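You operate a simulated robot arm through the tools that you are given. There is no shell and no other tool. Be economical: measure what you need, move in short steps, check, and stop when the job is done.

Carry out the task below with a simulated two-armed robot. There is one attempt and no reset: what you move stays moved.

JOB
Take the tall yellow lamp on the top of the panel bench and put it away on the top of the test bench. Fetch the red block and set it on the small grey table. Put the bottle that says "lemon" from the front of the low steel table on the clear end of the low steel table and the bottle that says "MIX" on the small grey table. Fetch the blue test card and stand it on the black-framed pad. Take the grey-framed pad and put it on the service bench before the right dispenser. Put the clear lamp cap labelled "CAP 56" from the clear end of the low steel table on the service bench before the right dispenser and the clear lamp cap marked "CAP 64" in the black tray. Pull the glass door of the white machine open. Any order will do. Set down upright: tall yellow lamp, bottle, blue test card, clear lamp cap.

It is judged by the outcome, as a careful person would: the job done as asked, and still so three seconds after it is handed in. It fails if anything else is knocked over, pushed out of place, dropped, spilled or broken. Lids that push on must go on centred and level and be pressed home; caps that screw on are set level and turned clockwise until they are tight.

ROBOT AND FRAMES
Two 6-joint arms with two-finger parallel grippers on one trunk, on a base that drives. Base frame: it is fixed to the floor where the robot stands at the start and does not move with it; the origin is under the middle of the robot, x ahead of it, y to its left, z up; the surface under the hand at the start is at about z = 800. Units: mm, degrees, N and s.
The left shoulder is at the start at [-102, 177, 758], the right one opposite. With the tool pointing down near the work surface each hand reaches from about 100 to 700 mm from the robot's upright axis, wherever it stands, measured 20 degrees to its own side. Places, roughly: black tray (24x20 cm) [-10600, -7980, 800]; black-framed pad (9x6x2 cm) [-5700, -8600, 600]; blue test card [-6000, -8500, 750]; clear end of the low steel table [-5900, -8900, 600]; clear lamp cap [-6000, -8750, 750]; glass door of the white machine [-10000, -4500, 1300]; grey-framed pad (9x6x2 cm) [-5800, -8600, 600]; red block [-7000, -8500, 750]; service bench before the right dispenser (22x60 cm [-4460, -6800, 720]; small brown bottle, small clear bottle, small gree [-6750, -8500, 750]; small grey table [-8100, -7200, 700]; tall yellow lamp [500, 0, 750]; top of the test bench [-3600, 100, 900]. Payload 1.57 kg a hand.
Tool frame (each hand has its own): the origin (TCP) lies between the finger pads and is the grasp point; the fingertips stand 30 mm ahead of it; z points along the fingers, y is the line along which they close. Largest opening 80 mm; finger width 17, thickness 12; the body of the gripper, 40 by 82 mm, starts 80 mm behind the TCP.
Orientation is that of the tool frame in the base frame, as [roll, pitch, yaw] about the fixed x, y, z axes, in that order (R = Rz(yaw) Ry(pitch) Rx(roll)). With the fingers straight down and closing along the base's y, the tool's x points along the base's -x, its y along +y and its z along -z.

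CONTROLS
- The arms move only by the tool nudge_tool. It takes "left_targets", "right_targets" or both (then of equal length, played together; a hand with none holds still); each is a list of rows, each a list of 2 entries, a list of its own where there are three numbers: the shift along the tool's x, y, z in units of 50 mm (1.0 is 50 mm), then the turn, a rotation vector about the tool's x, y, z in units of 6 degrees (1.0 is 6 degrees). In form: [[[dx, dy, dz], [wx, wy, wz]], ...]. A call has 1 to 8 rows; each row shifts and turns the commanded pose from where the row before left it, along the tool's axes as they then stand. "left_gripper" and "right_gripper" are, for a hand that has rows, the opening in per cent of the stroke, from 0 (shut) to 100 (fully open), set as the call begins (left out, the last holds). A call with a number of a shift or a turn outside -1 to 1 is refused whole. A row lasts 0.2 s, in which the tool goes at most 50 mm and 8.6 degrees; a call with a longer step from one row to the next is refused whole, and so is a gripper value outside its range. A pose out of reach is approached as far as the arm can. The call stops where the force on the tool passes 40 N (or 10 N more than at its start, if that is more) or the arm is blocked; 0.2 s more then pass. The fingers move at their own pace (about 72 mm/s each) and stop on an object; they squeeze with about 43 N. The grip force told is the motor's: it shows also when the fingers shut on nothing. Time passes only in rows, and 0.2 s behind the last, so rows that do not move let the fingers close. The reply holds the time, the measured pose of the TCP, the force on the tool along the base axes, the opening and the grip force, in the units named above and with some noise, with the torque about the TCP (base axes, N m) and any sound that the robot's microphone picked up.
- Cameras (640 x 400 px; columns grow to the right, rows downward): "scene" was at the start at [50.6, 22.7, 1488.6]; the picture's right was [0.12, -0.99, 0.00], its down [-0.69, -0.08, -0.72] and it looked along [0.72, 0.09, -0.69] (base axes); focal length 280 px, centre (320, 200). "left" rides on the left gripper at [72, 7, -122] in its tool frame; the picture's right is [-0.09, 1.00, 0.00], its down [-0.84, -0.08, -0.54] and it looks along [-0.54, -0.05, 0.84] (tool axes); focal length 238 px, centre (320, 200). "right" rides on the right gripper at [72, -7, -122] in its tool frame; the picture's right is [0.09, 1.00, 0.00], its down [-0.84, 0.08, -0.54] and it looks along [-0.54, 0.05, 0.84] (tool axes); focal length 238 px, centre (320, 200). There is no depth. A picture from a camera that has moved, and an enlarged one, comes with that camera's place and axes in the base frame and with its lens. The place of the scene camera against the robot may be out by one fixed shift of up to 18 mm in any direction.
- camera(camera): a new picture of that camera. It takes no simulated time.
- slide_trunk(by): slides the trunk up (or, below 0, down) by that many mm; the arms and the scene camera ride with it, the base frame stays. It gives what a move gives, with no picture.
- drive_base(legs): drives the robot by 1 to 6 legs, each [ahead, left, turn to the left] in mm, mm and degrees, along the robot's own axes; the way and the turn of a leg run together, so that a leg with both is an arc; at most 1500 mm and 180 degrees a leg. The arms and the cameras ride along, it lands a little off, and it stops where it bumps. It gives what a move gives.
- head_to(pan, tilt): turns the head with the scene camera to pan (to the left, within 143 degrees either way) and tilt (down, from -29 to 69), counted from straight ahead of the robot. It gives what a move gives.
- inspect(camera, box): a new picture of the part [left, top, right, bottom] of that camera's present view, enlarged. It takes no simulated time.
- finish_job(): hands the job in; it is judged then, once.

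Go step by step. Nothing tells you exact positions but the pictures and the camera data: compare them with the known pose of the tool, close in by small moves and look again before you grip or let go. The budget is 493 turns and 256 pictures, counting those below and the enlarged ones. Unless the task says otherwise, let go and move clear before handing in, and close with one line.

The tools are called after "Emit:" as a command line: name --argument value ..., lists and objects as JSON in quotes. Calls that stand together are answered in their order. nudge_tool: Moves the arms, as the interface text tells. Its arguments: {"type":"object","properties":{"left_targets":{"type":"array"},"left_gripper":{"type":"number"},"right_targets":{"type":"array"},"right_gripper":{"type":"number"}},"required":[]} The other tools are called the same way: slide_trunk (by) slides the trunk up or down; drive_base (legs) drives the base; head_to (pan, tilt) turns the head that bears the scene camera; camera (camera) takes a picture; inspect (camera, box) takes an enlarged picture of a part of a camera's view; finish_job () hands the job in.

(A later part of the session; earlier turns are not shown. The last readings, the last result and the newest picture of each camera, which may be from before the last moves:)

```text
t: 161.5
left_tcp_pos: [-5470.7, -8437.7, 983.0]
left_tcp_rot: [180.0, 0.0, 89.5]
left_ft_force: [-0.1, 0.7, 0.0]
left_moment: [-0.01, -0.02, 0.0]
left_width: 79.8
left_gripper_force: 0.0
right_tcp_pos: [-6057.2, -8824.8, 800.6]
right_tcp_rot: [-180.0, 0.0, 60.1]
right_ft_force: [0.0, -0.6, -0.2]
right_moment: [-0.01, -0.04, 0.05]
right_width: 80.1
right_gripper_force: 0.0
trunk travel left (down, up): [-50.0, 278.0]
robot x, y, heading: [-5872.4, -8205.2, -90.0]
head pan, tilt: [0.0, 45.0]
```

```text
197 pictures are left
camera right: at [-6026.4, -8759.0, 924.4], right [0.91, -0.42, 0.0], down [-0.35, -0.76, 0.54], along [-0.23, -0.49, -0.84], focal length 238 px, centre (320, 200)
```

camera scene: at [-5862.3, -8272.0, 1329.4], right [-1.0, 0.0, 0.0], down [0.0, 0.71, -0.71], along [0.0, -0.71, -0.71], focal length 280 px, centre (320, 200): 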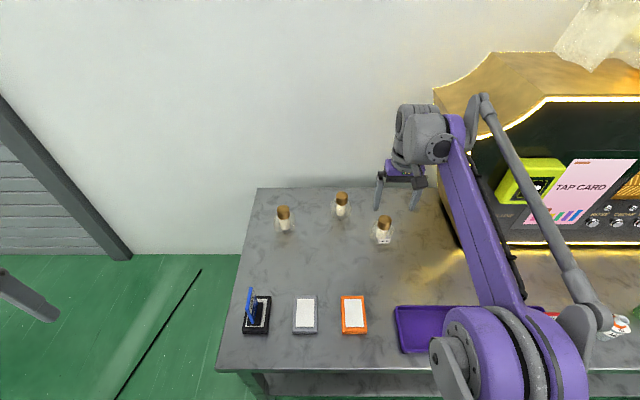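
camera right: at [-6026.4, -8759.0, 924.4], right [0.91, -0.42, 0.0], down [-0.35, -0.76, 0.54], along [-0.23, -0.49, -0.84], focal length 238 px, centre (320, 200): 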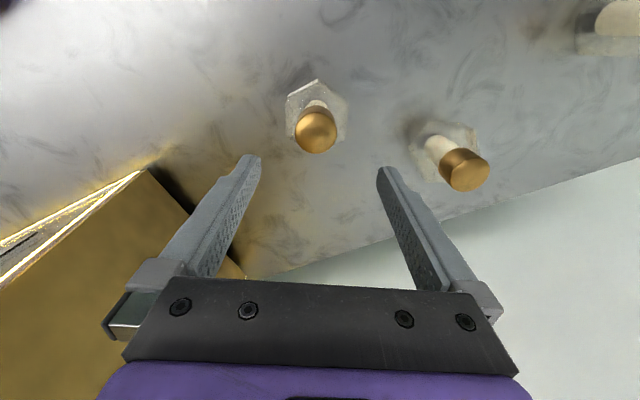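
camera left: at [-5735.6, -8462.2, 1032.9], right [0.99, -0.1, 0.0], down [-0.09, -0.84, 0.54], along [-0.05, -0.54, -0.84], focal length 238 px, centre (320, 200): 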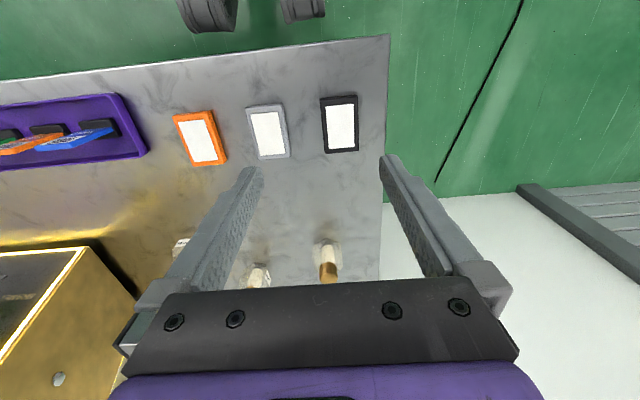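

Emit:
nudge_tool --right_targets '[[[0.04, -0.09, 0.8], [0, 0, 0]], [[0, 0, 0.8], [0, 0, 0]], [[0, 0, 0], [0, 0, 0]]]'

Emit:
inspect --camera "right" --box '[200, 80, 440, 230]'

```text
t: 162.3
left_tcp_pos: [-5471.4, -8436.5, 983.0]
left_tcp_rot: [-180.0, 0.0, 89.5]
left_ft_force: [-0.8, -1.1, -0.1]
left_moment: [-0.01, 0.0, 0.02]
left_width: 79.8
left_gripper_force: 0.0
right_tcp_pos: [-6058.2, -8821.2, 720.0]
right_tcp_rot: [179.9, 0.0, 60.0]
right_ft_force: [0.3, -0.6, 0.4]
right_moment: [-0.01, 0.0, -0.03]
right_width: 79.9
right_gripper_force: 0.1
trunk travel left (down, up): [-50.0, 278.0]
robot x, y, heading: [-5868.7, -8205.1, -89.8]
head pan, tilt: [0.0, 45.0]
```

```text
2.67 times, centred on (320, 155) of right
camera zoom: at [-6028.5, -8755.6, 843.9], right [0.91, -0.42, 0.0], down [-0.35, -0.76, 0.54], along [-0.23, -0.49, -0.84], focal length 636 px, centre (320, 320)
```

zoom: 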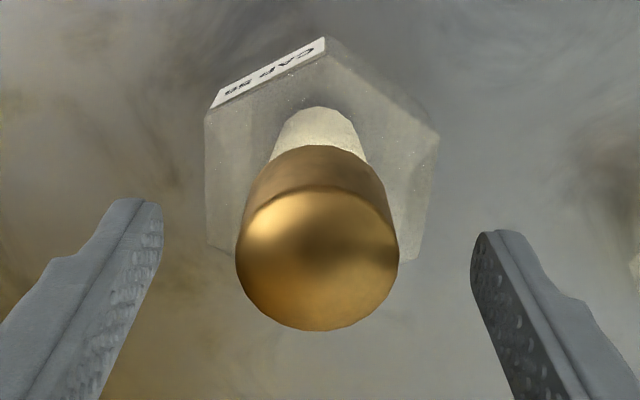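

Emit:
nudge_tool --right_targets '[[[0, 0.02, 0.4], [0, 0, 0]], [[0, 0, 0.2], [0, 0, 0]], [[0, 0, 0], [0, 0, 0]]]'

Emit:
inspect --camera "right" --box '[200, 80, 440, 230]'

```text
t: 163.1
left_tcp_pos: [-5470.5, -8436.7, 982.6]
left_tcp_rot: [179.9, 0.0, 89.5]
left_ft_force: [0.3, 0.2, 0.3]
left_moment: [-0.02, 0.0, 0.04]
left_width: 80.2
left_gripper_force: 0.1
right_tcp_pos: [-6056.9, -8821.2, 691.1]
right_tcp_rot: [-180.0, -0.1, 60.1]
right_ft_force: [-0.1, 1.2, 0.5]
right_moment: [0.0, -0.03, -0.01]
right_width: 79.8
right_gripper_force: 0.0
trunk travel left (down, up): [-50.0, 278.0]
robot x, y, heading: [-5870.5, -8204.8, -89.8]
head pan, tilt: [0.0, 45.0]
```

```text
2.67 times, centred on (320, 155) of right
camera zoom: at [-6027.3, -8755.2, 815.8], right [0.91, -0.42, 0.0], down [-0.35, -0.76, 0.54], along [-0.23, -0.49, -0.84], focal length 636 px, centre (320, 320)
```

zoom: 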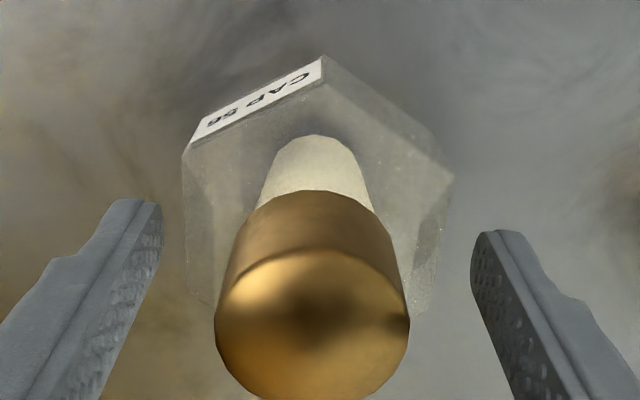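

Emit:
nudge_tool --right_targets '[[[0, 0, 0.15], [0, 0, 0]], [[0, 0, 0.15], [0, 0, 0]], [[0, 0, 0.15], [0, 0, 0]]]'

Emit:
inspect --camera "right" --box '[200, 80, 440, 230]'

```text
t: 163.9
left_tcp_pos: [-5470.0, -8437.4, 983.6]
left_tcp_rot: [-180.0, 0.0, 89.5]
left_ft_force: [-0.2, 0.5, -1.5]
left_moment: [-0.01, 0.01, 0.02]
left_width: 79.9
left_gripper_force: 0.1
right_tcp_pos: [-6057.5, -8820.7, 669.6]
right_tcp_rot: [180.0, -0.1, 60.1]
right_ft_force: [0.1, 1.0, -0.2]
right_moment: [-0.04, -0.02, 0.03]
right_width: 80.0
right_gripper_force: 0.0
trunk travel left (down, up): [-50.0, 278.0]
robot x, y, heading: [-5873.5, -8203.9, -90.0]
head pan, tilt: [0.0, 45.0]
```

```text
2.67 times, centred on (320, 155) of right
camera zoom: at [-6028.2, -8755.7, 793.1], right [0.91, -0.42, 0.0], down [-0.35, -0.76, 0.54], along [-0.23, -0.49, -0.84], focal length 636 px, centre (320, 320)
```

zoom: 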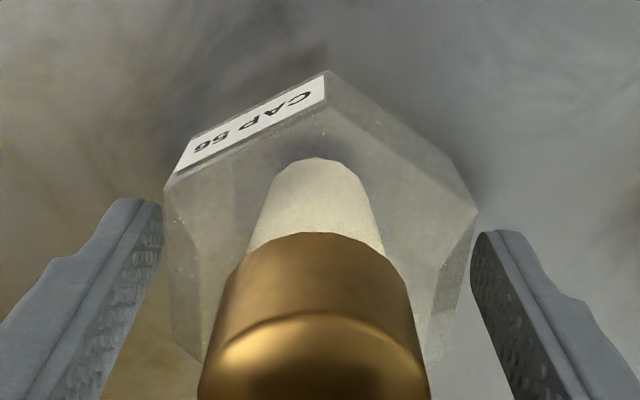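

Emit:
nudge_tool --right_targets '[[[0, 0, 0.1], [0, 0, 0]], [[0, 0, 0.1], [0, 0, 0]], [[0, 0, 0.1], [0, 0, 0]]]'

Emit:
nudge_tool --right_targets '[[[0, 0, 0], [0, 0, 0]], [[0, 0, 0], [0, 0, 0]], [[0, 0, 0], [0, 0, 0]]]' --right_gripper 0

Emit:
inspect --camera "right" --box '[200, 80, 440, 230]'

```text
t: 164.7
left_tcp_pos: [-5470.3, -8436.1, 982.0]
left_tcp_rot: [-180.0, -0.1, 89.5]
left_ft_force: [0.2, -0.6, -0.5]
left_moment: [0.0, 0.03, -0.01]
left_width: 80.0
left_gripper_force: 0.1
right_tcp_pos: [-6057.8, -8820.7, 653.2]
right_tcp_rot: [180.0, -0.1, 60.1]
right_ft_force: [0.4, 0.9, -0.6]
right_moment: [0.01, 0.03, 0.0]
right_width: 80.1
right_gripper_force: 0.1
trunk travel left (down, up): [-50.0, 278.0]
robot x, y, heading: [-5869.9, -8203.7, -89.9]
head pan, tilt: [0.0, 45.0]
```

```text
t: 165.5
left_tcp_pos: [-5470.6, -8436.3, 982.8]
left_tcp_rot: [-180.0, 0.0, 89.5]
left_ft_force: [-0.4, -0.5, -1.6]
left_moment: [0.01, 0.0, 0.0]
left_width: 80.0
left_gripper_force: 0.0
right_tcp_pos: [-6058.0, -8820.6, 653.6]
right_tcp_rot: [-179.9, 0.0, 60.1]
right_ft_force: [0.3, 0.5, -0.8]
right_moment: [0.0, -0.01, -0.01]
right_width: 73.0
right_gripper_force: 42.3
trunk travel left (down, up): [-50.0, 278.0]
robot x, y, heading: [-5868.0, -8205.6, -90.1]
head pan, tilt: [0.0, 45.0]
```

```text
2.67 times, centred on (320, 155) of right
camera zoom: at [-6028.0, -8754.9, 777.4], right [0.91, -0.42, 0.0], down [-0.35, -0.76, 0.54], along [-0.23, -0.49, -0.84], focal length 636 px, centre (320, 320)
```

zoom: 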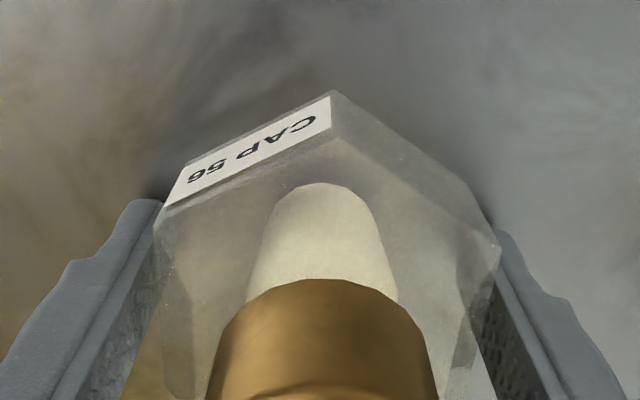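

Gripped at 73 mm. Lift, and meanwhile send the left hand toward the grey pad.

Emit:
nudge_tool --right_targets '[[[0, 0, -0.5], [0, 0, 0]], [[0, 0, -1], [0, 0, 0]], [[0, 0, -1], [0, 0, 0]], [[0, 0, -1], [0, 0, 0]], [[0.5, -0.2, -0.5], [0, 0, 0]], [[0.8, -0.2, 0], [0, 0, 0]], [[0.8, -0.2, 0], [0, 0, 0]], [[0.8, -0.2, 0], [0, 0, 0]]]'

Emit:
nudge_tool --left_targets '[[[-0.4, -0.89, 0.15], [0, 0, 0]], [[-0.4, -0.89, 0.15], [0, 0, 0]], [[-0.4, -0.89, 0.15], [0, 0, 0]], [[-0.4, -0.89, 0.15], [0, 0, 0]], [[-0.4, -0.89, 0.15], [0, 0, 0]], [[-0.4, -0.89, 0.15], [0, 0, 0]], [[-0.4, -0.89, 0.15], [0, 0, 0]], [[0, -0.89, 0.15], [0, 0, 0]]]'

Emit:
camera --camera "left"

Emit:
camera --camera "scene"

```text
t: 167.3
left_tcp_pos: [-5470.7, -8436.2, 981.6]
left_tcp_rot: [-180.0, 0.0, 89.6]
left_ft_force: [0.1, 0.7, -0.1]
left_moment: [0.0, 0.0, 0.02]
left_width: 79.9
left_gripper_force: 0.0
right_tcp_pos: [-6018.7, -8676.1, 853.6]
right_tcp_rot: [-180.0, 0.0, 60.1]
right_ft_force: [0.0, 0.3, -1.0]
right_moment: [-0.01, 0.0, 0.0]
right_width: 72.2
right_gripper_force: 42.8
trunk travel left (down, up): [-50.0, 278.0]
robot x, y, heading: [-5869.8, -8203.5, -90.0]
head pan, tilt: [0.0, 45.0]
```

```text
t: 169.1
left_tcp_pos: [-5831.0, -8574.4, 924.4]
left_tcp_rot: [179.9, 0.1, 89.5]
left_ft_force: [-0.7, -0.1, -0.5]
left_moment: [0.02, 0.02, -0.01]
left_width: 80.1
left_gripper_force: 0.1
right_tcp_pos: [-6021.4, -8676.0, 852.2]
right_tcp_rot: [-179.9, -0.1, 60.1]
right_ft_force: [0.9, 0.7, -0.5]
right_moment: [-0.02, 0.0, 0.01]
right_width: 72.7
right_gripper_force: 43.1
trunk travel left (down, up): [-50.0, 278.0]
robot x, y, heading: [-5872.1, -8205.0, -89.9]
head pan, tilt: [0.0, 45.0]
```

```text
192 pictures are left
camera left: at [-5824.3, -8502.1, 1047.2], right [0.99, -0.1, 0.0], down [-0.09, -0.84, 0.54], along [-0.05, -0.54, -0.84], focal length 238 px, centre (320, 200)
```

left: 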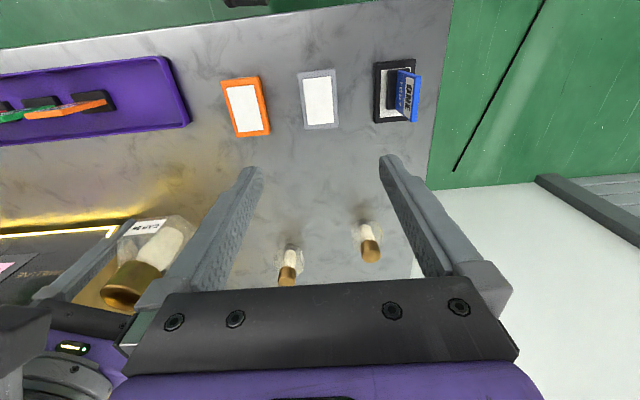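

```text
191 pictures are left
camera scene: at [-5862.4, -8271.4, 1329.5], right [-1.0, 0.0, 0.0], down [0.0, 0.71, -0.71], along [0.0, -0.71, -0.71], focal length 280 px, centre (320, 200)
```

scene: 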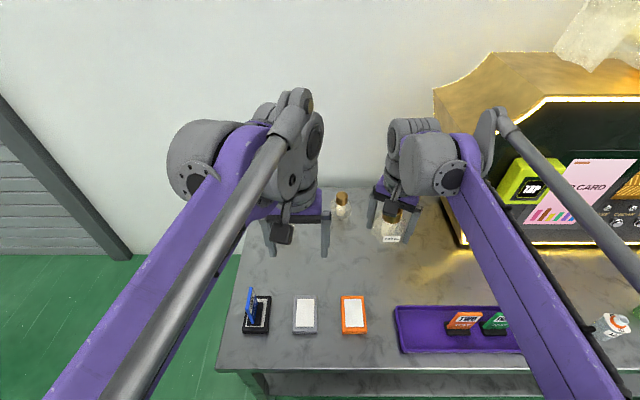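

Emit:
nudge_tool --left_targets '[[[0, 0, 1], [0, 0, 0]], [[0, 0, 1], [0, 0, 0]], [[0, 0, 1], [0, 0, 0]], [[0, 0, 1], [0, 0, 0]], [[0, 0, 0.7], [0, 0, 0]]]'

Emit:
camera --camera "left"

```text
t: 170.3
left_tcp_pos: [-5826.3, -8573.8, 688.8]
left_tcp_rot: [-180.0, 0.0, 89.5]
left_ft_force: [0.1, -0.4, 0.6]
left_moment: [-0.01, -0.02, -0.02]
left_width: 79.9
left_gripper_force: 0.1
right_tcp_pos: [-6019.2, -8675.6, 853.0]
right_tcp_rot: [-180.0, 0.0, 60.1]
right_ft_force: [0.7, 0.6, -1.7]
right_moment: [-0.01, 0.0, 0.03]
right_width: 72.7
right_gripper_force: 42.9
trunk travel left (down, up): [-50.0, 278.0]
robot x, y, heading: [-5866.4, -8205.8, -89.7]
head pan, tilt: [0.0, 45.0]
```

```text
190 pictures are left
camera left: at [-5820.0, -8501.3, 812.9], right [0.99, -0.1, 0.0], down [-0.09, -0.84, 0.54], along [-0.05, -0.54, -0.84], focal length 238 px, centre (320, 200)
```

left: 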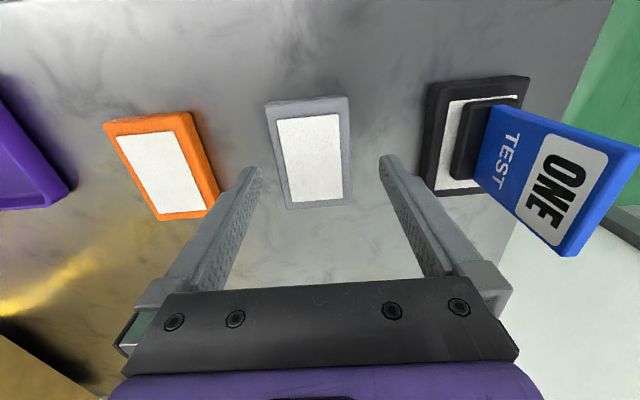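

Emit:
nudge_tool --left_targets '[[[-0.04, -0.13, 0.3], [0, 0, 0]], [[0, 0, 0.3], [0, 0, 0]], [[0, 0, 0.2], [0, 0, 0]], [[0, 0, 0.06], [0, 0, 0]]]'

Emit:
camera --camera "left"

```text
t: 171.3
left_tcp_pos: [-5835.5, -8576.1, 650.4]
left_tcp_rot: [-180.0, -0.1, 89.5]
left_ft_force: [1.5, 4.1, 24.0]
left_moment: [0.28, 0.45, 0.07]
left_width: 79.9
left_gripper_force: 0.1
right_tcp_pos: [-6020.0, -8676.2, 854.6]
right_tcp_rot: [-179.9, 0.0, 60.1]
right_ft_force: [1.0, -0.5, -1.8]
right_moment: [0.01, 0.02, 0.0]
right_width: 72.5
right_gripper_force: 43.6
trunk travel left (down, up): [-50.0, 278.0]
robot x, y, heading: [-5868.0, -8205.5, -90.1]
head pan, tilt: [0.0, 45.0]
stopped in row 4 (left hand): the force on the tool passed its limit at 48 N (the readings are from after the stop); the commanded pose is now the measured one
```

```text
189 pictures are left
camera left: at [-5828.0, -8503.5, 773.4], right [0.99, -0.1, 0.0], down [-0.09, -0.84, 0.54], along [-0.05, -0.54, -0.84], focal length 238 px, centre (320, 200)
```

left: 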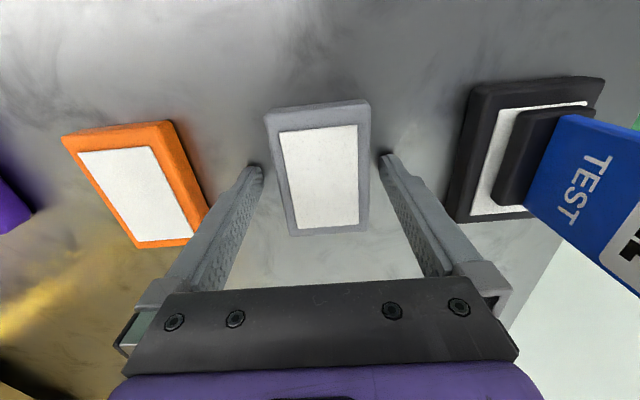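

The fingertips reached the table (surface ≈ 620). I ease up 3 mm and grip the pad.

Emit:
nudge_tool --left_targets '[[[0, 0, -0.07], [0, 0, 0]], [[0, 0, 0], [0, 0, 0]]]'

Emit:
nudge_tool --left_targets '[[[0, 0, 0], [0, 0, 0]], [[0, 0, 0], [0, 0, 0]], [[0, 0, 0], [0, 0, 0]]]' --left_gripper 0

Emit:
nudge_tool --left_targets '[[[0, 0, -0.4], [0, 0, 0]], [[0, 0, -1], [0, 0, 0]], [[0, 0, -1], [0, 0, 0]], [[0, 0, -1], [0, 0, 0]]]'

Emit:
camera --camera "left"

```text
t: 171.9
left_tcp_pos: [-5834.6, -8575.8, 651.4]
left_tcp_rot: [180.0, 0.1, 89.4]
left_ft_force: [-0.3, 0.1, -0.6]
left_moment: [-0.02, -0.02, -0.02]
left_width: 80.2
left_gripper_force: 0.0
right_tcp_pos: [-6019.6, -8676.2, 852.5]
right_tcp_rot: [180.0, -0.1, 60.1]
right_ft_force: [-0.1, -0.6, -0.8]
right_moment: [0.01, -0.01, 0.0]
right_width: 72.6
right_gripper_force: 43.4
trunk travel left (down, up): [-50.0, 278.0]
robot x, y, heading: [-5871.4, -8200.5, -89.9]
head pan, tilt: [0.0, 45.0]
```

```text
t: 172.7
left_tcp_pos: [-5835.4, -8575.7, 650.5]
left_tcp_rot: [-180.0, 0.0, 89.5]
left_ft_force: [-0.6, -0.4, -0.3]
left_moment: [-0.01, 0.0, -0.01]
left_width: 58.8
left_gripper_force: 42.5
right_tcp_pos: [-6019.5, -8675.7, 854.4]
right_tcp_rot: [-180.0, 0.0, 60.1]
right_ft_force: [-0.3, -0.6, -1.5]
right_moment: [0.01, 0.0, 0.03]
right_width: 72.7
right_gripper_force: 43.2
trunk travel left (down, up): [-50.0, 278.0]
robot x, y, heading: [-5870.6, -8205.1, -89.9]
head pan, tilt: [0.0, 45.0]
```

```text
t: 173.7
left_tcp_pos: [-5835.5, -8575.6, 823.7]
left_tcp_rot: [-180.0, 0.2, 89.4]
left_ft_force: [-0.1, 0.3, -0.2]
left_moment: [0.02, 0.0, 0.0]
left_width: 58.6
left_gripper_force: 43.5
right_tcp_pos: [-6019.2, -8676.4, 853.3]
right_tcp_rot: [-179.9, 0.0, 60.1]
right_ft_force: [0.1, 0.1, -0.7]
right_moment: [0.01, -0.03, -0.02]
right_width: 72.6
right_gripper_force: 42.9
trunk travel left (down, up): [-50.0, 278.0]
robot x, y, heading: [-5866.8, -8206.0, -89.7]
head pan, tilt: [0.0, 45.0]
```

```text
188 pictures are left
camera left: at [-5827.9, -8502.9, 947.3], right [0.99, -0.1, 0.0], down [-0.09, -0.84, 0.54], along [-0.05, -0.54, -0.84], focal length 238 px, centre (320, 200)
```

left: 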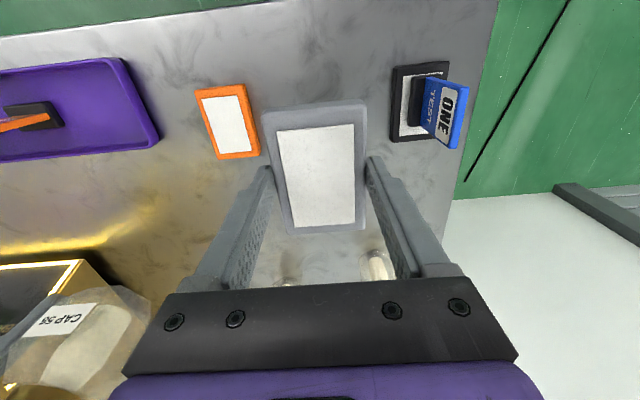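

Pad and cap are held. I back away along a clear path toward the service bench.

Emit:
drive_base --legs '[[-350, 0, 0]]'

Emit:
slide_trunk --by 150

Emit:
nudge_tool --right_targets '[[[0.7, -0.3, 0], [0, 0, 0]], [[0.7, -0.3, 0], [0, 0, 0]], [[0.7, -0.3, 0], [0, 0, 0]], [[0.3, -0.3, 0], [0, 0, 0]]]' --left_targets '[[[0.2, 0.7, 0], [0, 0, 0]], [[0.2, 0.7, 0], [0, 0, 0]], [[0.2, 0.7, 0], [0, 0, 0]], [[0, 0, 0], [0, 0, 0]]]'

Emit:
drive_base --legs '[[-1150, 0, 0], [0, 540, 0]]'

```text
t: 175.9
left_tcp_pos: [-5833.3, -8227.0, 823.4]
left_tcp_rot: [-180.0, 0.1, 89.9]
left_ft_force: [-0.4, 0.1, 0.4]
left_moment: [0.02, 0.01, 0.0]
left_width: 58.7
left_gripper_force: 42.6
right_tcp_pos: [-6018.0, -8328.9, 853.4]
right_tcp_rot: [180.0, 0.1, 60.5]
right_ft_force: [0.1, -0.2, -1.5]
right_moment: [-0.02, -0.03, 0.0]
right_width: 72.4
right_gripper_force: 43.1
trunk travel left (down, up): [-50.0, 278.0]
robot x, y, heading: [-5873.7, -7858.7, -89.7]
head pan, tilt: [0.0, 45.0]
```

```text
t: 177.7
left_tcp_pos: [-5833.8, -8227.4, 972.3]
left_tcp_rot: [180.0, 0.0, 89.9]
left_ft_force: [-0.3, 0.3, 0.1]
left_moment: [0.01, -0.03, -0.01]
left_width: 58.8
left_gripper_force: 43.4
right_tcp_pos: [-6018.9, -8329.8, 1003.5]
right_tcp_rot: [179.9, 0.0, 60.6]
right_ft_force: [0.3, -0.2, -0.7]
right_moment: [-0.02, -0.01, -0.05]
right_width: 72.6
right_gripper_force: 43.3
trunk travel left (down, up): [-200.0, 128.0]
robot x, y, heading: [-5869.9, -7855.3, -89.5]
head pan, tilt: [0.0, 45.0]
```

```text
t: 178.7
left_tcp_pos: [-5727.5, -8197.9, 971.2]
left_tcp_rot: [-180.0, 0.1, 90.0]
left_ft_force: [-0.1, 0.3, 0.6]
left_moment: [-0.01, 0.01, -0.01]
left_width: 58.9
left_gripper_force: 43.3
right_tcp_pos: [-6011.3, -8195.4, 1002.3]
right_tcp_rot: [180.0, 0.0, 60.6]
right_ft_force: [-0.3, 0.2, -1.1]
right_moment: [0.03, -0.02, -0.02]
right_width: 72.2
right_gripper_force: 42.9
trunk travel left (down, up): [-200.0, 128.0]
robot x, y, heading: [-5873.5, -7858.7, -89.4]
head pan, tilt: [0.0, 45.0]
```

```text
t: 189.3
left_tcp_pos: [-5203.0, -7062.7, 972.5]
left_tcp_rot: [-180.0, 0.2, 90.5]
left_ft_force: [0.0, 0.1, -0.4]
left_moment: [-0.02, -0.02, 0.04]
left_width: 58.7
left_gripper_force: 42.7
right_tcp_pos: [-5484.9, -7062.1, 1001.9]
right_tcp_rot: [-180.0, 0.0, 61.1]
right_ft_force: [0.2, 0.1, -2.0]
right_moment: [-0.02, -0.01, 0.01]
right_width: 72.7
right_gripper_force: 43.4
trunk travel left (down, up): [-200.0, 128.0]
robot x, y, heading: [-5352.9, -6719.0, -88.6]
head pan, tilt: [0.0, 45.0]
```

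Emit:
slide_trunk --by 125

Emit:
drive_base --legs '[[-690, 730, 0], [0, 0, -1.4]]'

Emit:
head_to --pan 0 --tilt 40

Emit:
camera --camera "scene"

```text
t: 190.8
left_tcp_pos: [-5202.5, -7060.8, 1096.2]
left_tcp_rot: [179.9, 0.1, 90.5]
left_ft_force: [0.2, 0.0, -1.2]
left_moment: [-0.03, 0.02, -0.01]
left_width: 58.7
left_gripper_force: 43.3
right_tcp_pos: [-5485.6, -7061.1, 1128.2]
right_tcp_rot: [180.0, 0.0, 61.1]
right_ft_force: [0.0, 0.5, -0.9]
right_moment: [-0.04, -0.03, 0.0]
right_width: 72.3
right_gripper_force: 43.0
trunk travel left (down, up): [-325.0, 3.0]
robot x, y, heading: [-5347.2, -6721.7, -88.9]
head pan, tilt: [0.0, 45.0]
```

```text
t: 198.0
left_tcp_pos: [-4494.0, -6353.6, 1096.2]
left_tcp_rot: [180.0, 0.1, 89.8]
left_ft_force: [0.9, 0.4, -1.1]
left_moment: [0.01, -0.01, 0.0]
left_width: 58.7
left_gripper_force: 43.1
right_tcp_pos: [-4775.7, -6351.7, 1128.3]
right_tcp_rot: [-179.9, 0.0, 60.4]
right_ft_force: [0.1, 0.2, -0.5]
right_moment: [-0.01, -0.02, -0.01]
right_width: 72.7
right_gripper_force: 43.0
trunk travel left (down, up): [-325.0, 3.0]
robot x, y, heading: [-4634.7, -6014.8, -89.5]
head pan, tilt: [0.0, 45.0]
```

```text
t: 198.7
left_tcp_pos: [-4493.9, -6353.5, 1096.7]
left_tcp_rot: [179.9, 0.1, 89.7]
left_ft_force: [-0.3, 0.1, 0.1]
left_moment: [-0.01, 0.02, -0.02]
left_width: 58.8
left_gripper_force: 42.9
right_tcp_pos: [-4776.7, -6351.0, 1127.8]
right_tcp_rot: [-180.0, 0.0, 60.4]
right_ft_force: [0.3, -0.6, -1.8]
right_moment: [0.01, -0.01, 0.04]
right_width: 72.7
right_gripper_force: 42.9
trunk travel left (down, up): [-325.0, 3.0]
robot x, y, heading: [-4637.6, -6014.9, -89.4]
head pan, tilt: [0.0, 40.0]
```

```text
187 pictures are left
camera scene: at [-4628.0, -6041.8, 1623.8], right [-1.0, -0.01, 0.0], down [0.0, 0.64, -0.77], along [0.01, -0.77, -0.64], focal length 280 px, centre (320, 200)
```

scene: 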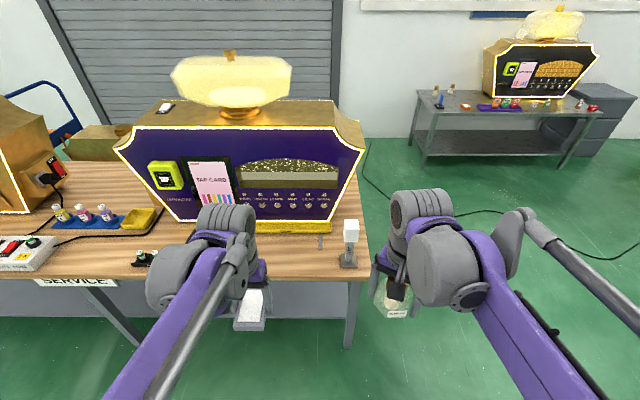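

The service bench is ahead with the purple right dispenser; free area in front at x −4000…−4580. I move in.

Emit:
drive_base --legs '[[0, 215, 0], [320, 0, -0.5]]'

Emit:
slide_trunk --by -190

Emit:
camera --camera "scene"

Emit:
camera --camera "left"

Emit:
camera --camera "right"

```text
t: 202.9
left_tcp_pos: [-4285.9, -6678.0, 1096.2]
left_tcp_rot: [-180.0, 0.0, 88.8]
left_ft_force: [-0.1, -0.2, -0.3]
left_moment: [-0.03, 0.02, 0.0]
left_width: 58.5
left_gripper_force: 42.4
right_tcp_pos: [-4567.5, -6671.1, 1126.8]
right_tcp_rot: [-179.9, -0.2, 59.5]
right_ft_force: [0.0, -0.7, -1.7]
right_moment: [-0.03, 0.0, -0.01]
right_width: 72.6
right_gripper_force: 42.7
trunk travel left (down, up): [-325.0, 3.0]
robot x, y, heading: [-4423.0, -6338.0, -90.3]
head pan, tilt: [0.0, 40.0]
```

```text
t: 205.0
left_tcp_pos: [-4285.6, -6678.0, 906.2]
left_tcp_rot: [180.0, 0.1, 88.9]
left_ft_force: [-0.2, -0.9, -1.1]
left_moment: [0.06, 0.0, 0.0]
left_width: 58.5
left_gripper_force: 42.7
right_tcp_pos: [-4567.3, -6672.1, 937.5]
right_tcp_rot: [-180.0, -0.1, 59.5]
right_ft_force: [0.1, 0.7, -1.2]
right_moment: [0.02, 0.02, 0.01]
right_width: 72.5
right_gripper_force: 42.8
trunk travel left (down, up): [-135.0, 193.0]
robot x, y, heading: [-4421.3, -6333.8, -90.4]
head pan, tilt: [0.0, 40.0]
```

```text
186 pictures are left
camera scene: at [-4416.4, -6378.7, 1430.4], right [-1.0, 0.01, 0.0], down [0.01, 0.64, -0.77], along [-0.01, -0.77, -0.64], focal length 280 px, centre (320, 200)
```

scene: 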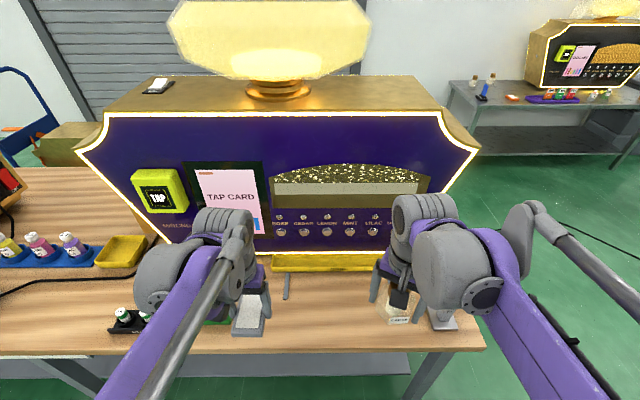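

```text
185 pictures are left
camera left: at [-4278.8, -6606.9, 1030.3], right [0.99, -0.11, 0.0], down [-0.09, -0.83, 0.54], along [-0.06, -0.54, -0.84], focal length 238 px, centre (320, 200)
```

left: 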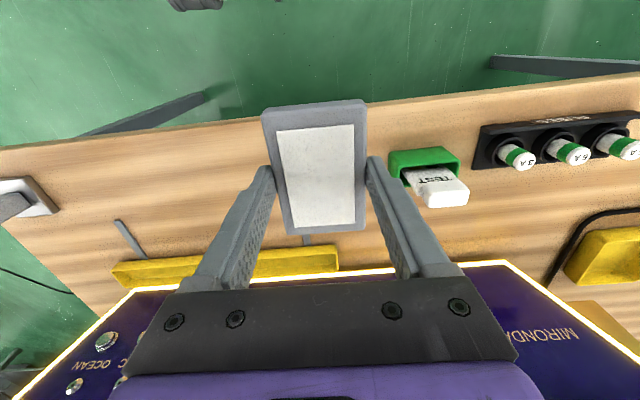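

```text
184 pictures are left
camera right: at [-4538.8, -6606.7, 1061.4], right [0.9, -0.43, 0.0], down [-0.36, -0.76, 0.54], along [-0.23, -0.49, -0.84], focal length 238 px, centre (320, 200)
```

right: 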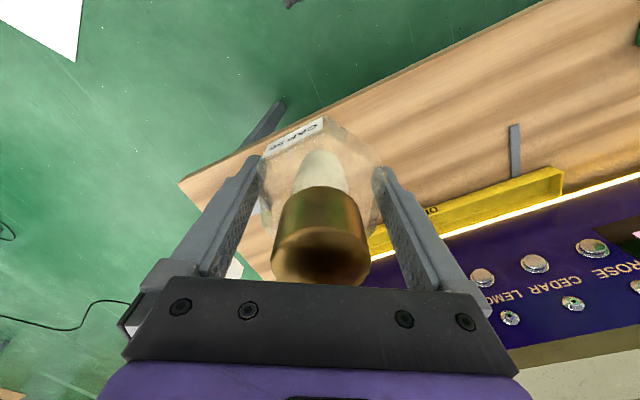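

Emit:
nudge_tool --left_targets '[[[-0.62, 0.16, 0], [0, 0, 0]], [[-0.62, 0.16, 0.1], [0, 0, 0]], [[0, 0, 0.7], [0, 0, 0]], [[0, 0, 0.7], [0, 0, 0]], [[0, 0, 0.7], [0, 0, 0]]]'

Emit:
camera --camera "left"

Emit:
camera --camera "scene"

```text
t: 206.2
left_tcp_pos: [-4271.7, -6740.3, 796.4]
left_tcp_rot: [-179.9, -0.1, 89.0]
left_ft_force: [-0.5, 0.3, -1.3]
left_moment: [0.0, -0.01, 0.0]
left_width: 59.0
left_gripper_force: 43.3
right_tcp_pos: [-4568.6, -6672.4, 937.1]
right_tcp_rot: [180.0, 0.1, 59.6]
right_ft_force: [0.5, -0.2, -0.4]
right_moment: [-0.03, -0.01, -0.01]
right_width: 72.4
right_gripper_force: 43.4
trunk travel left (down, up): [-135.0, 193.0]
robot x, y, heading: [-4424.2, -6333.8, -90.5]
head pan, tilt: [0.0, 40.0]
```

```text
183 pictures are left
camera left: at [-4265.1, -6668.8, 919.4], right [0.99, -0.11, 0.0], down [-0.09, -0.83, 0.54], along [-0.06, -0.54, -0.84], focal length 238 px, centre (320, 200)
```

left: 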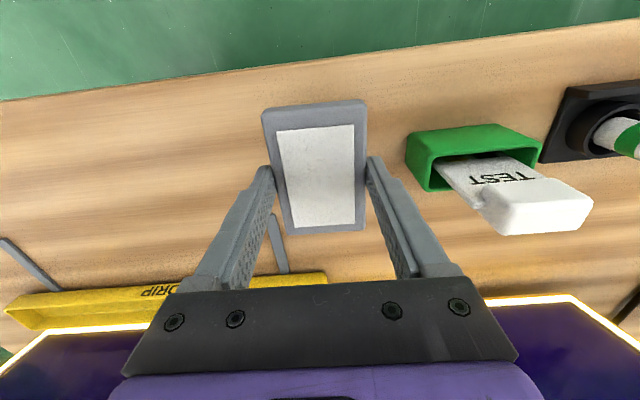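

```text
182 pictures are left
camera scene: at [-4416.4, -6379.0, 1430.3], right [-1.0, 0.01, 0.0], down [0.01, 0.64, -0.77], along [-0.01, -0.77, -0.64], focal length 280 px, centre (320, 200)
```

scene: 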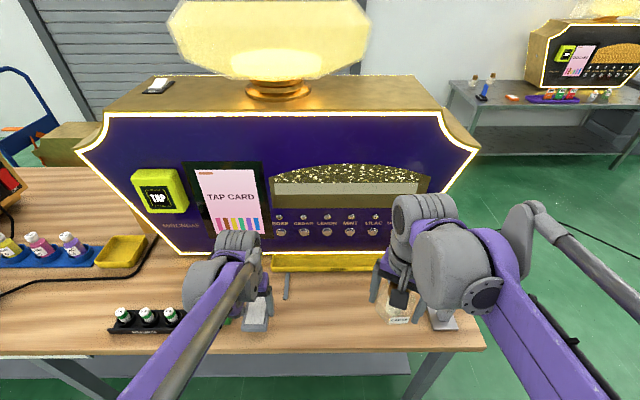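

Emit:
nudge_tool --left_targets '[[[0, 0, 0.3], [0, 0, 0]], [[0, 0, 0.2], [0, 0, 0]], [[0, 0, 0.1], [0, 0, 0]], [[0, 0, 0.1], [0, 0, 0]], [[0, 0, 0.1], [0, 0, 0]], [[0, 0, 0.1], [0, 0, 0]]]'

```text
t: 207.6
left_tcp_pos: [-4271.2, -6743.4, 750.8]
left_tcp_rot: [-180.0, 0.0, 88.9]
left_ft_force: [0.5, -0.5, 0.0]
left_moment: [0.03, 0.01, -0.02]
left_width: 58.7
left_gripper_force: 42.9
right_tcp_pos: [-4568.4, -6672.3, 936.5]
right_tcp_rot: [-179.9, -0.1, 59.4]
right_ft_force: [0.4, -0.2, -1.5]
right_moment: [-0.02, 0.0, 0.01]
right_width: 72.8
right_gripper_force: 42.5
trunk travel left (down, up): [-135.0, 193.0]
robot x, y, heading: [-4423.6, -6334.1, -90.5]
head pan, tilt: [0.0, 40.0]
```

Emit:
nudge_tool --left_targets '[[[0, 0, 0.08], [0, 0, 0]], [[0, 0, 0.08], [0, 0, 0]], [[0, 0, 0.08], [0, 0, 0]], [[0, 0, 0.08], [0, 0, 0]]]'

Emit:
camera --camera "left"

```text
t: 208.1
left_tcp_pos: [-4270.5, -6740.3, 750.0]
left_tcp_rot: [179.9, 0.2, 88.9]
left_ft_force: [0.2, 3.3, 27.7]
left_moment: [-0.19, -0.02, -0.04]
left_width: 58.8
left_gripper_force: 42.8
right_tcp_pos: [-4568.7, -6670.7, 937.8]
right_tcp_rot: [179.9, 0.1, 59.5]
right_ft_force: [-0.2, -0.2, -1.2]
right_moment: [-0.03, 0.01, 0.01]
right_width: 72.7
right_gripper_force: 42.8
trunk travel left (down, up): [-135.0, 193.0]
robot x, y, heading: [-4424.3, -6335.1, -90.5]
head pan, tilt: [0.0, 40.0]
stopped in row 2 (left hand): the force on the tool passed its limit at 61 N (the readings are from after the stop); the commanded pose is now the measured one
```

```text
181 pictures are left
camera left: at [-4263.8, -6668.9, 873.3], right [0.99, -0.11, 0.0], down [-0.09, -0.83, 0.54], along [-0.06, -0.54, -0.84], focal length 238 px, centre (320, 200)
```

left: 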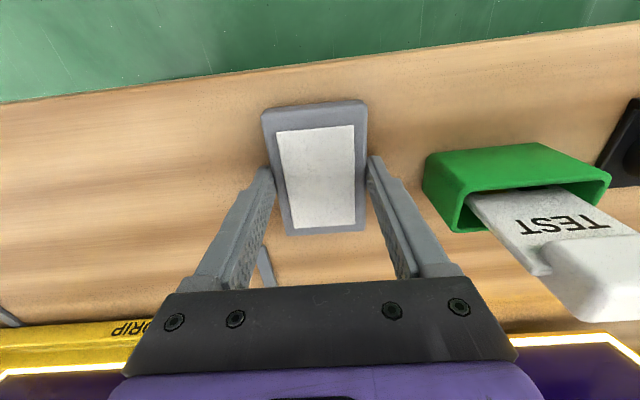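

Contact at 750, bench at 720. I release with a modest opening and lift.

Emit:
nudge_tool --left_targets '[[[0, 0, -0.02], [0, 0, 0]], [[0, 0, 0], [0, 0, 0]], [[0, 0, 0], [0, 0, 0]]]' --left_gripper 90

Emit:
nudge_tool --left_targets '[[[0, 0, -1], [0, 0, 0]], [[0, 0, -1], [0, 0, 0]], [[0, 0, -1], [0, 0, 0]], [[0.7, 0.5, 0], [0, 0, 0]], [[0.7, 0.5, 0], [0, 0, 0]]]'

Emit:
nudge_tool --right_targets '[[[-0.5, 0.6, 0], [0, 0, 0]], [[-0.5, 0.6, 0], [0, 0, 0]], [[-0.5, 0.6, 0.1], [0, 0, 0]], [[0, 0, 0.7], [0, 0, 0]], [[0, 0, 0.7], [0, 0, 0]], [[0, 0, 0.7], [0, 0, 0]]]'

Emit:
camera --camera "right"

Emit:
camera --camera "scene"

```text
t: 208.9
left_tcp_pos: [-4270.5, -6741.8, 749.8]
left_tcp_rot: [179.9, 0.1, 89.0]
left_ft_force: [11.7, 2.6, 25.5]
left_moment: [0.22, 0.54, -0.02]
left_width: 61.2
left_gripper_force: 0.0
right_tcp_pos: [-4569.1, -6670.4, 938.1]
right_tcp_rot: [-180.0, 0.1, 59.5]
right_ft_force: [-0.8, 0.2, -0.4]
right_moment: [0.0, -0.01, -0.01]
right_width: 72.7
right_gripper_force: 42.3
trunk travel left (down, up): [-135.0, 193.0]
robot x, y, heading: [-4425.2, -6331.9, -90.7]
head pan, tilt: [0.0, 40.0]
```

```text
t: 210.1
left_tcp_pos: [-4219.8, -6673.5, 898.8]
left_tcp_rot: [180.0, 0.2, 88.8]
left_ft_force: [0.1, 0.5, 0.2]
left_moment: [-0.05, -0.02, 0.02]
left_width: 72.0
left_gripper_force: 0.1
right_tcp_pos: [-4568.9, -6671.8, 937.8]
right_tcp_rot: [180.0, 0.0, 59.6]
right_ft_force: [0.5, 0.2, -1.8]
right_moment: [0.0, 0.0, -0.03]
right_width: 72.5
right_gripper_force: 43.3
trunk travel left (down, up): [-135.0, 193.0]
robot x, y, heading: [-4422.4, -6333.4, -90.5]
head pan, tilt: [0.0, 40.0]
```

```text
t: 211.5
left_tcp_pos: [-4219.2, -6673.3, 898.1]
left_tcp_rot: [180.0, 0.1, 89.0]
left_ft_force: [0.1, -0.2, 0.2]
left_moment: [0.02, 0.02, 0.01]
left_width: 71.8
left_gripper_force: 0.0
right_tcp_pos: [-4530.3, -6782.4, 826.6]
right_tcp_rot: [-180.0, 0.0, 59.4]
right_ft_force: [-0.7, 0.5, -1.7]
right_moment: [0.0, 0.0, 0.0]
right_width: 72.6
right_gripper_force: 43.3
trunk travel left (down, up): [-135.0, 193.0]
robot x, y, heading: [-4422.1, -6340.2, -90.6]
head pan, tilt: [0.0, 40.0]
```

```text
180 pictures are left
camera right: at [-4499.0, -6716.3, 950.5], right [0.91, -0.43, 0.0], down [-0.36, -0.76, 0.54], along [-0.23, -0.49, -0.84], focal length 238 px, centre (320, 200)
```

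right: 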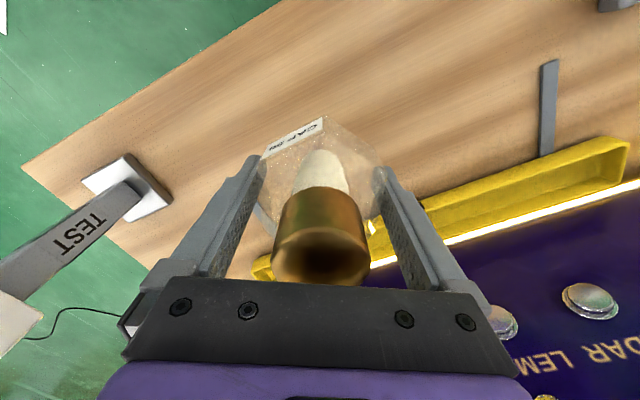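

```text
179 pictures are left
camera scene: at [-4416.4, -6379.0, 1430.3], right [-1.0, 0.01, 0.0], down [0.01, 0.64, -0.77], along [-0.01, -0.77, -0.64], focal length 280 px, centre (320, 200)
```

scene: 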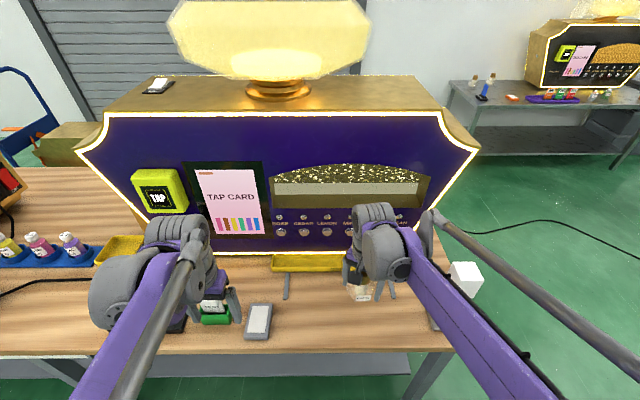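

Emit:
nudge_tool --right_targets '[[[0.45, 0.65, 0], [0, 0, 0]], [[0, 0, 0.7], [0, 0, 0]], [[0, 0, 0.4], [0, 0, 0]], [[0, 0, 0.1], [0, 0, 0]]]'

Emit:
camera --camera "right"

Emit:
inspect --camera "scene" --box '[220, 230, 440, 360]'

```text
t: 212.5
left_tcp_pos: [-4219.0, -6673.7, 898.5]
left_tcp_rot: [179.9, 0.1, 88.8]
left_ft_force: [1.0, 0.3, -0.1]
left_moment: [0.0, 0.03, 0.01]
left_width: 71.9
left_gripper_force: 0.1
right_tcp_pos: [-4490.2, -6781.2, 766.8]
right_tcp_rot: [180.0, 0.0, 59.5]
right_ft_force: [-0.4, -0.1, -1.5]
right_moment: [0.03, 0.02, 0.02]
right_width: 72.4
right_gripper_force: 43.4
trunk travel left (down, up): [-135.0, 193.0]
robot x, y, heading: [-4420.9, -6333.6, -90.6]
head pan, tilt: [0.0, 40.0]
```

```text
178 pictures are left
camera right: at [-4459.8, -6715.0, 889.7], right [0.9, -0.43, 0.0], down [-0.36, -0.76, 0.54], along [-0.23, -0.49, -0.84], focal length 238 px, centre (320, 200)
```

right: 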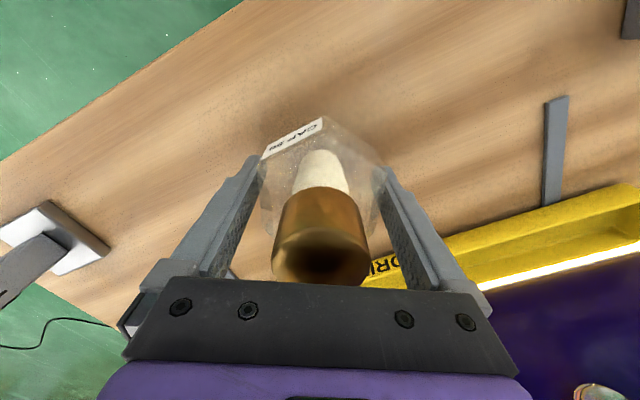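

```text
2.91 times, centred on (330, 295) of scene
camera zoom: at [-4416.4, -6378.8, 1430.4], right [-1.0, 0.01, 0.0], down [0.01, 0.64, -0.77], along [-0.01, -0.77, -0.64], focal length 813 px, centre (291, -76)
```

zoom: 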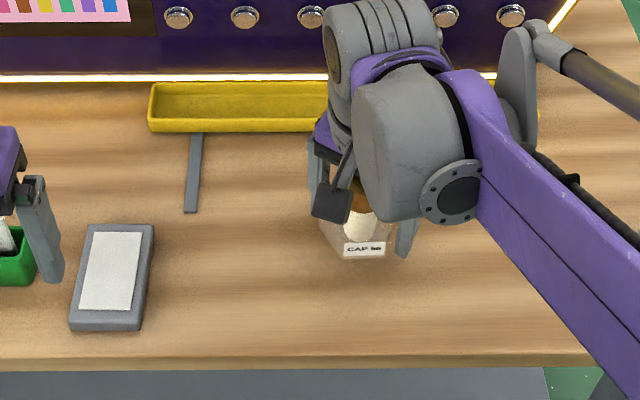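

Emit:
nudge_tool --right_targets '[[[0, 0, 0.07], [0, 0, 0]], [[0, 0, 0.07], [0, 0, 0]], [[0, 0, 0.05], [0, 0, 0]], [[0, 0, 0.05], [0, 0, 0]], [[0, 0, 0.05], [0, 0, 0]]]'

```text
t: 213.7
left_tcp_pos: [-4217.7, -6673.7, 899.1]
left_tcp_rot: [179.9, 0.1, 89.0]
left_ft_force: [-0.7, 0.0, -0.1]
left_moment: [0.01, 0.02, -0.03]
left_width: 72.0
left_gripper_force: 0.1
right_tcp_pos: [-4489.7, -6781.3, 753.3]
right_tcp_rot: [-179.9, 0.0, 59.5]
right_ft_force: [0.4, -0.5, -0.7]
right_moment: [0.01, 0.0, 0.01]
right_width: 72.6
right_gripper_force: 43.4
trunk travel left (down, up): [-135.0, 193.0]
robot x, y, heading: [-4423.8, -6337.3, -90.8]
head pan, tilt: [0.0, 40.0]
```

Emit:
nudge_tool --right_targets '[[[0, 0, 0.04], [0, 0, 0]], [[0, 0, 0.04], [0, 0, 0]]]'

```text
t: 214.3
left_tcp_pos: [-4218.1, -6672.1, 900.1]
left_tcp_rot: [179.9, 0.2, 88.8]
left_ft_force: [-1.6, -0.3, -0.9]
left_moment: [-0.01, -0.05, -0.01]
left_width: 71.7
left_gripper_force: 0.0
right_tcp_pos: [-4490.2, -6779.4, 750.0]
right_tcp_rot: [179.9, 0.2, 59.5]
right_ft_force: [-0.8, -5.5, 38.7]
right_moment: [0.1, -0.07, -0.08]
right_width: 72.8
right_gripper_force: 42.7
trunk travel left (down, up): [-135.0, 193.0]
robot x, y, heading: [-4423.4, -6334.3, -90.5]
head pan, tilt: [0.0, 40.0]
```

Emit:
nudge_tool --right_targets '[[[0, 0, -0.03], [0, 0, 0]], [[0, 0, 0], [0, 0, 0]]]'

Emit:
nudge_tool --right_targets '[[[0, 0, 0], [0, 0, 0]], [[0, 0, 0], [0, 0, 0]], [[0, 0, 0], [0, 0, 0]]]' --right_gripper 100

Emit:
nudge_tool --right_targets '[[[0, 0, -0.5], [0, 0, 0]], [[0, 0, -1], [0, 0, 0]], [[0, 0, -1], [0, 0, 0]], [[0, 0, -1], [0, 0, 0]], [[0.8, -0.3, 0], [0, 0, 0]], [[0.8, -0.3, 0], [0, 0, 0]]]'

Emit:
inspect --camera "scene" --box '[200, 220, 460, 380]'

```text
t: 214.9
left_tcp_pos: [-4218.5, -6672.4, 899.3]
left_tcp_rot: [179.9, 0.2, 88.9]
left_ft_force: [1.0, 0.1, -0.7]
left_moment: [0.04, -0.03, -0.03]
left_width: 72.0
left_gripper_force: 0.1
right_tcp_pos: [-4490.2, -6778.2, 750.5]
right_tcp_rot: [-180.0, 0.0, 59.5]
right_ft_force: [-2.4, -3.4, 15.1]
right_moment: [-0.13, -0.02, 0.0]
right_width: 72.3
right_gripper_force: 43.3
trunk travel left (down, up): [-135.0, 193.0]
robot x, y, heading: [-4420.5, -6339.7, -90.5]
head pan, tilt: [0.0, 40.0]
```

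```text
t: 215.7
left_tcp_pos: [-4218.4, -6674.2, 898.6]
left_tcp_rot: [179.8, 0.2, 88.9]
left_ft_force: [0.2, 0.4, 0.5]
left_moment: [-0.01, -0.01, 0.0]
left_width: 72.1
left_gripper_force: 0.1
right_tcp_pos: [-4490.1, -6779.5, 751.0]
right_tcp_rot: [180.0, 0.0, 59.5]
right_ft_force: [-1.0, -0.9, 0.1]
right_moment: [0.03, 0.01, 0.0]
right_width: 80.0
right_gripper_force: 0.2
trunk travel left (down, up): [-135.0, 193.0]
robot x, y, heading: [-4420.9, -6336.1, -90.4]
head pan, tilt: [0.0, 40.0]
```

```text
t: 217.1
left_tcp_pos: [-4218.3, -6671.9, 898.9]
left_tcp_rot: [179.9, 0.1, 89.0]
left_ft_force: [0.0, 0.5, 0.2]
left_moment: [-0.03, 0.0, 0.0]
left_width: 72.0
left_gripper_force: 0.2
right_tcp_pos: [-4475.9, -6693.9, 923.8]
right_tcp_rot: [-179.9, 0.0, 59.5]
right_ft_force: [-0.7, 0.2, -0.7]
right_moment: [-0.01, 0.03, 0.02]
right_width: 80.0
right_gripper_force: 0.1
trunk travel left (down, up): [-135.0, 193.0]
robot x, y, heading: [-4424.9, -6338.7, -90.3]
head pan, tilt: [0.0, 40.0]
```

```text
2.46 times, centred on (330, 300) of scene
camera zoom: at [-4416.5, -6377.8, 1430.4], right [-1.0, 0.01, 0.0], down [0.01, 0.64, -0.77], along [-0.01, -0.77, -0.64], focal length 688 px, centre (295, -46)
```

zoom: 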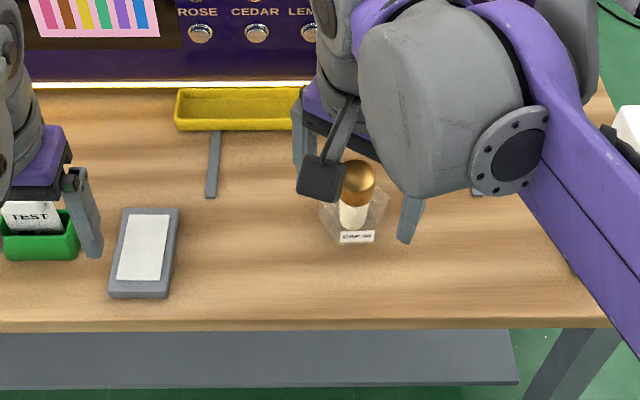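

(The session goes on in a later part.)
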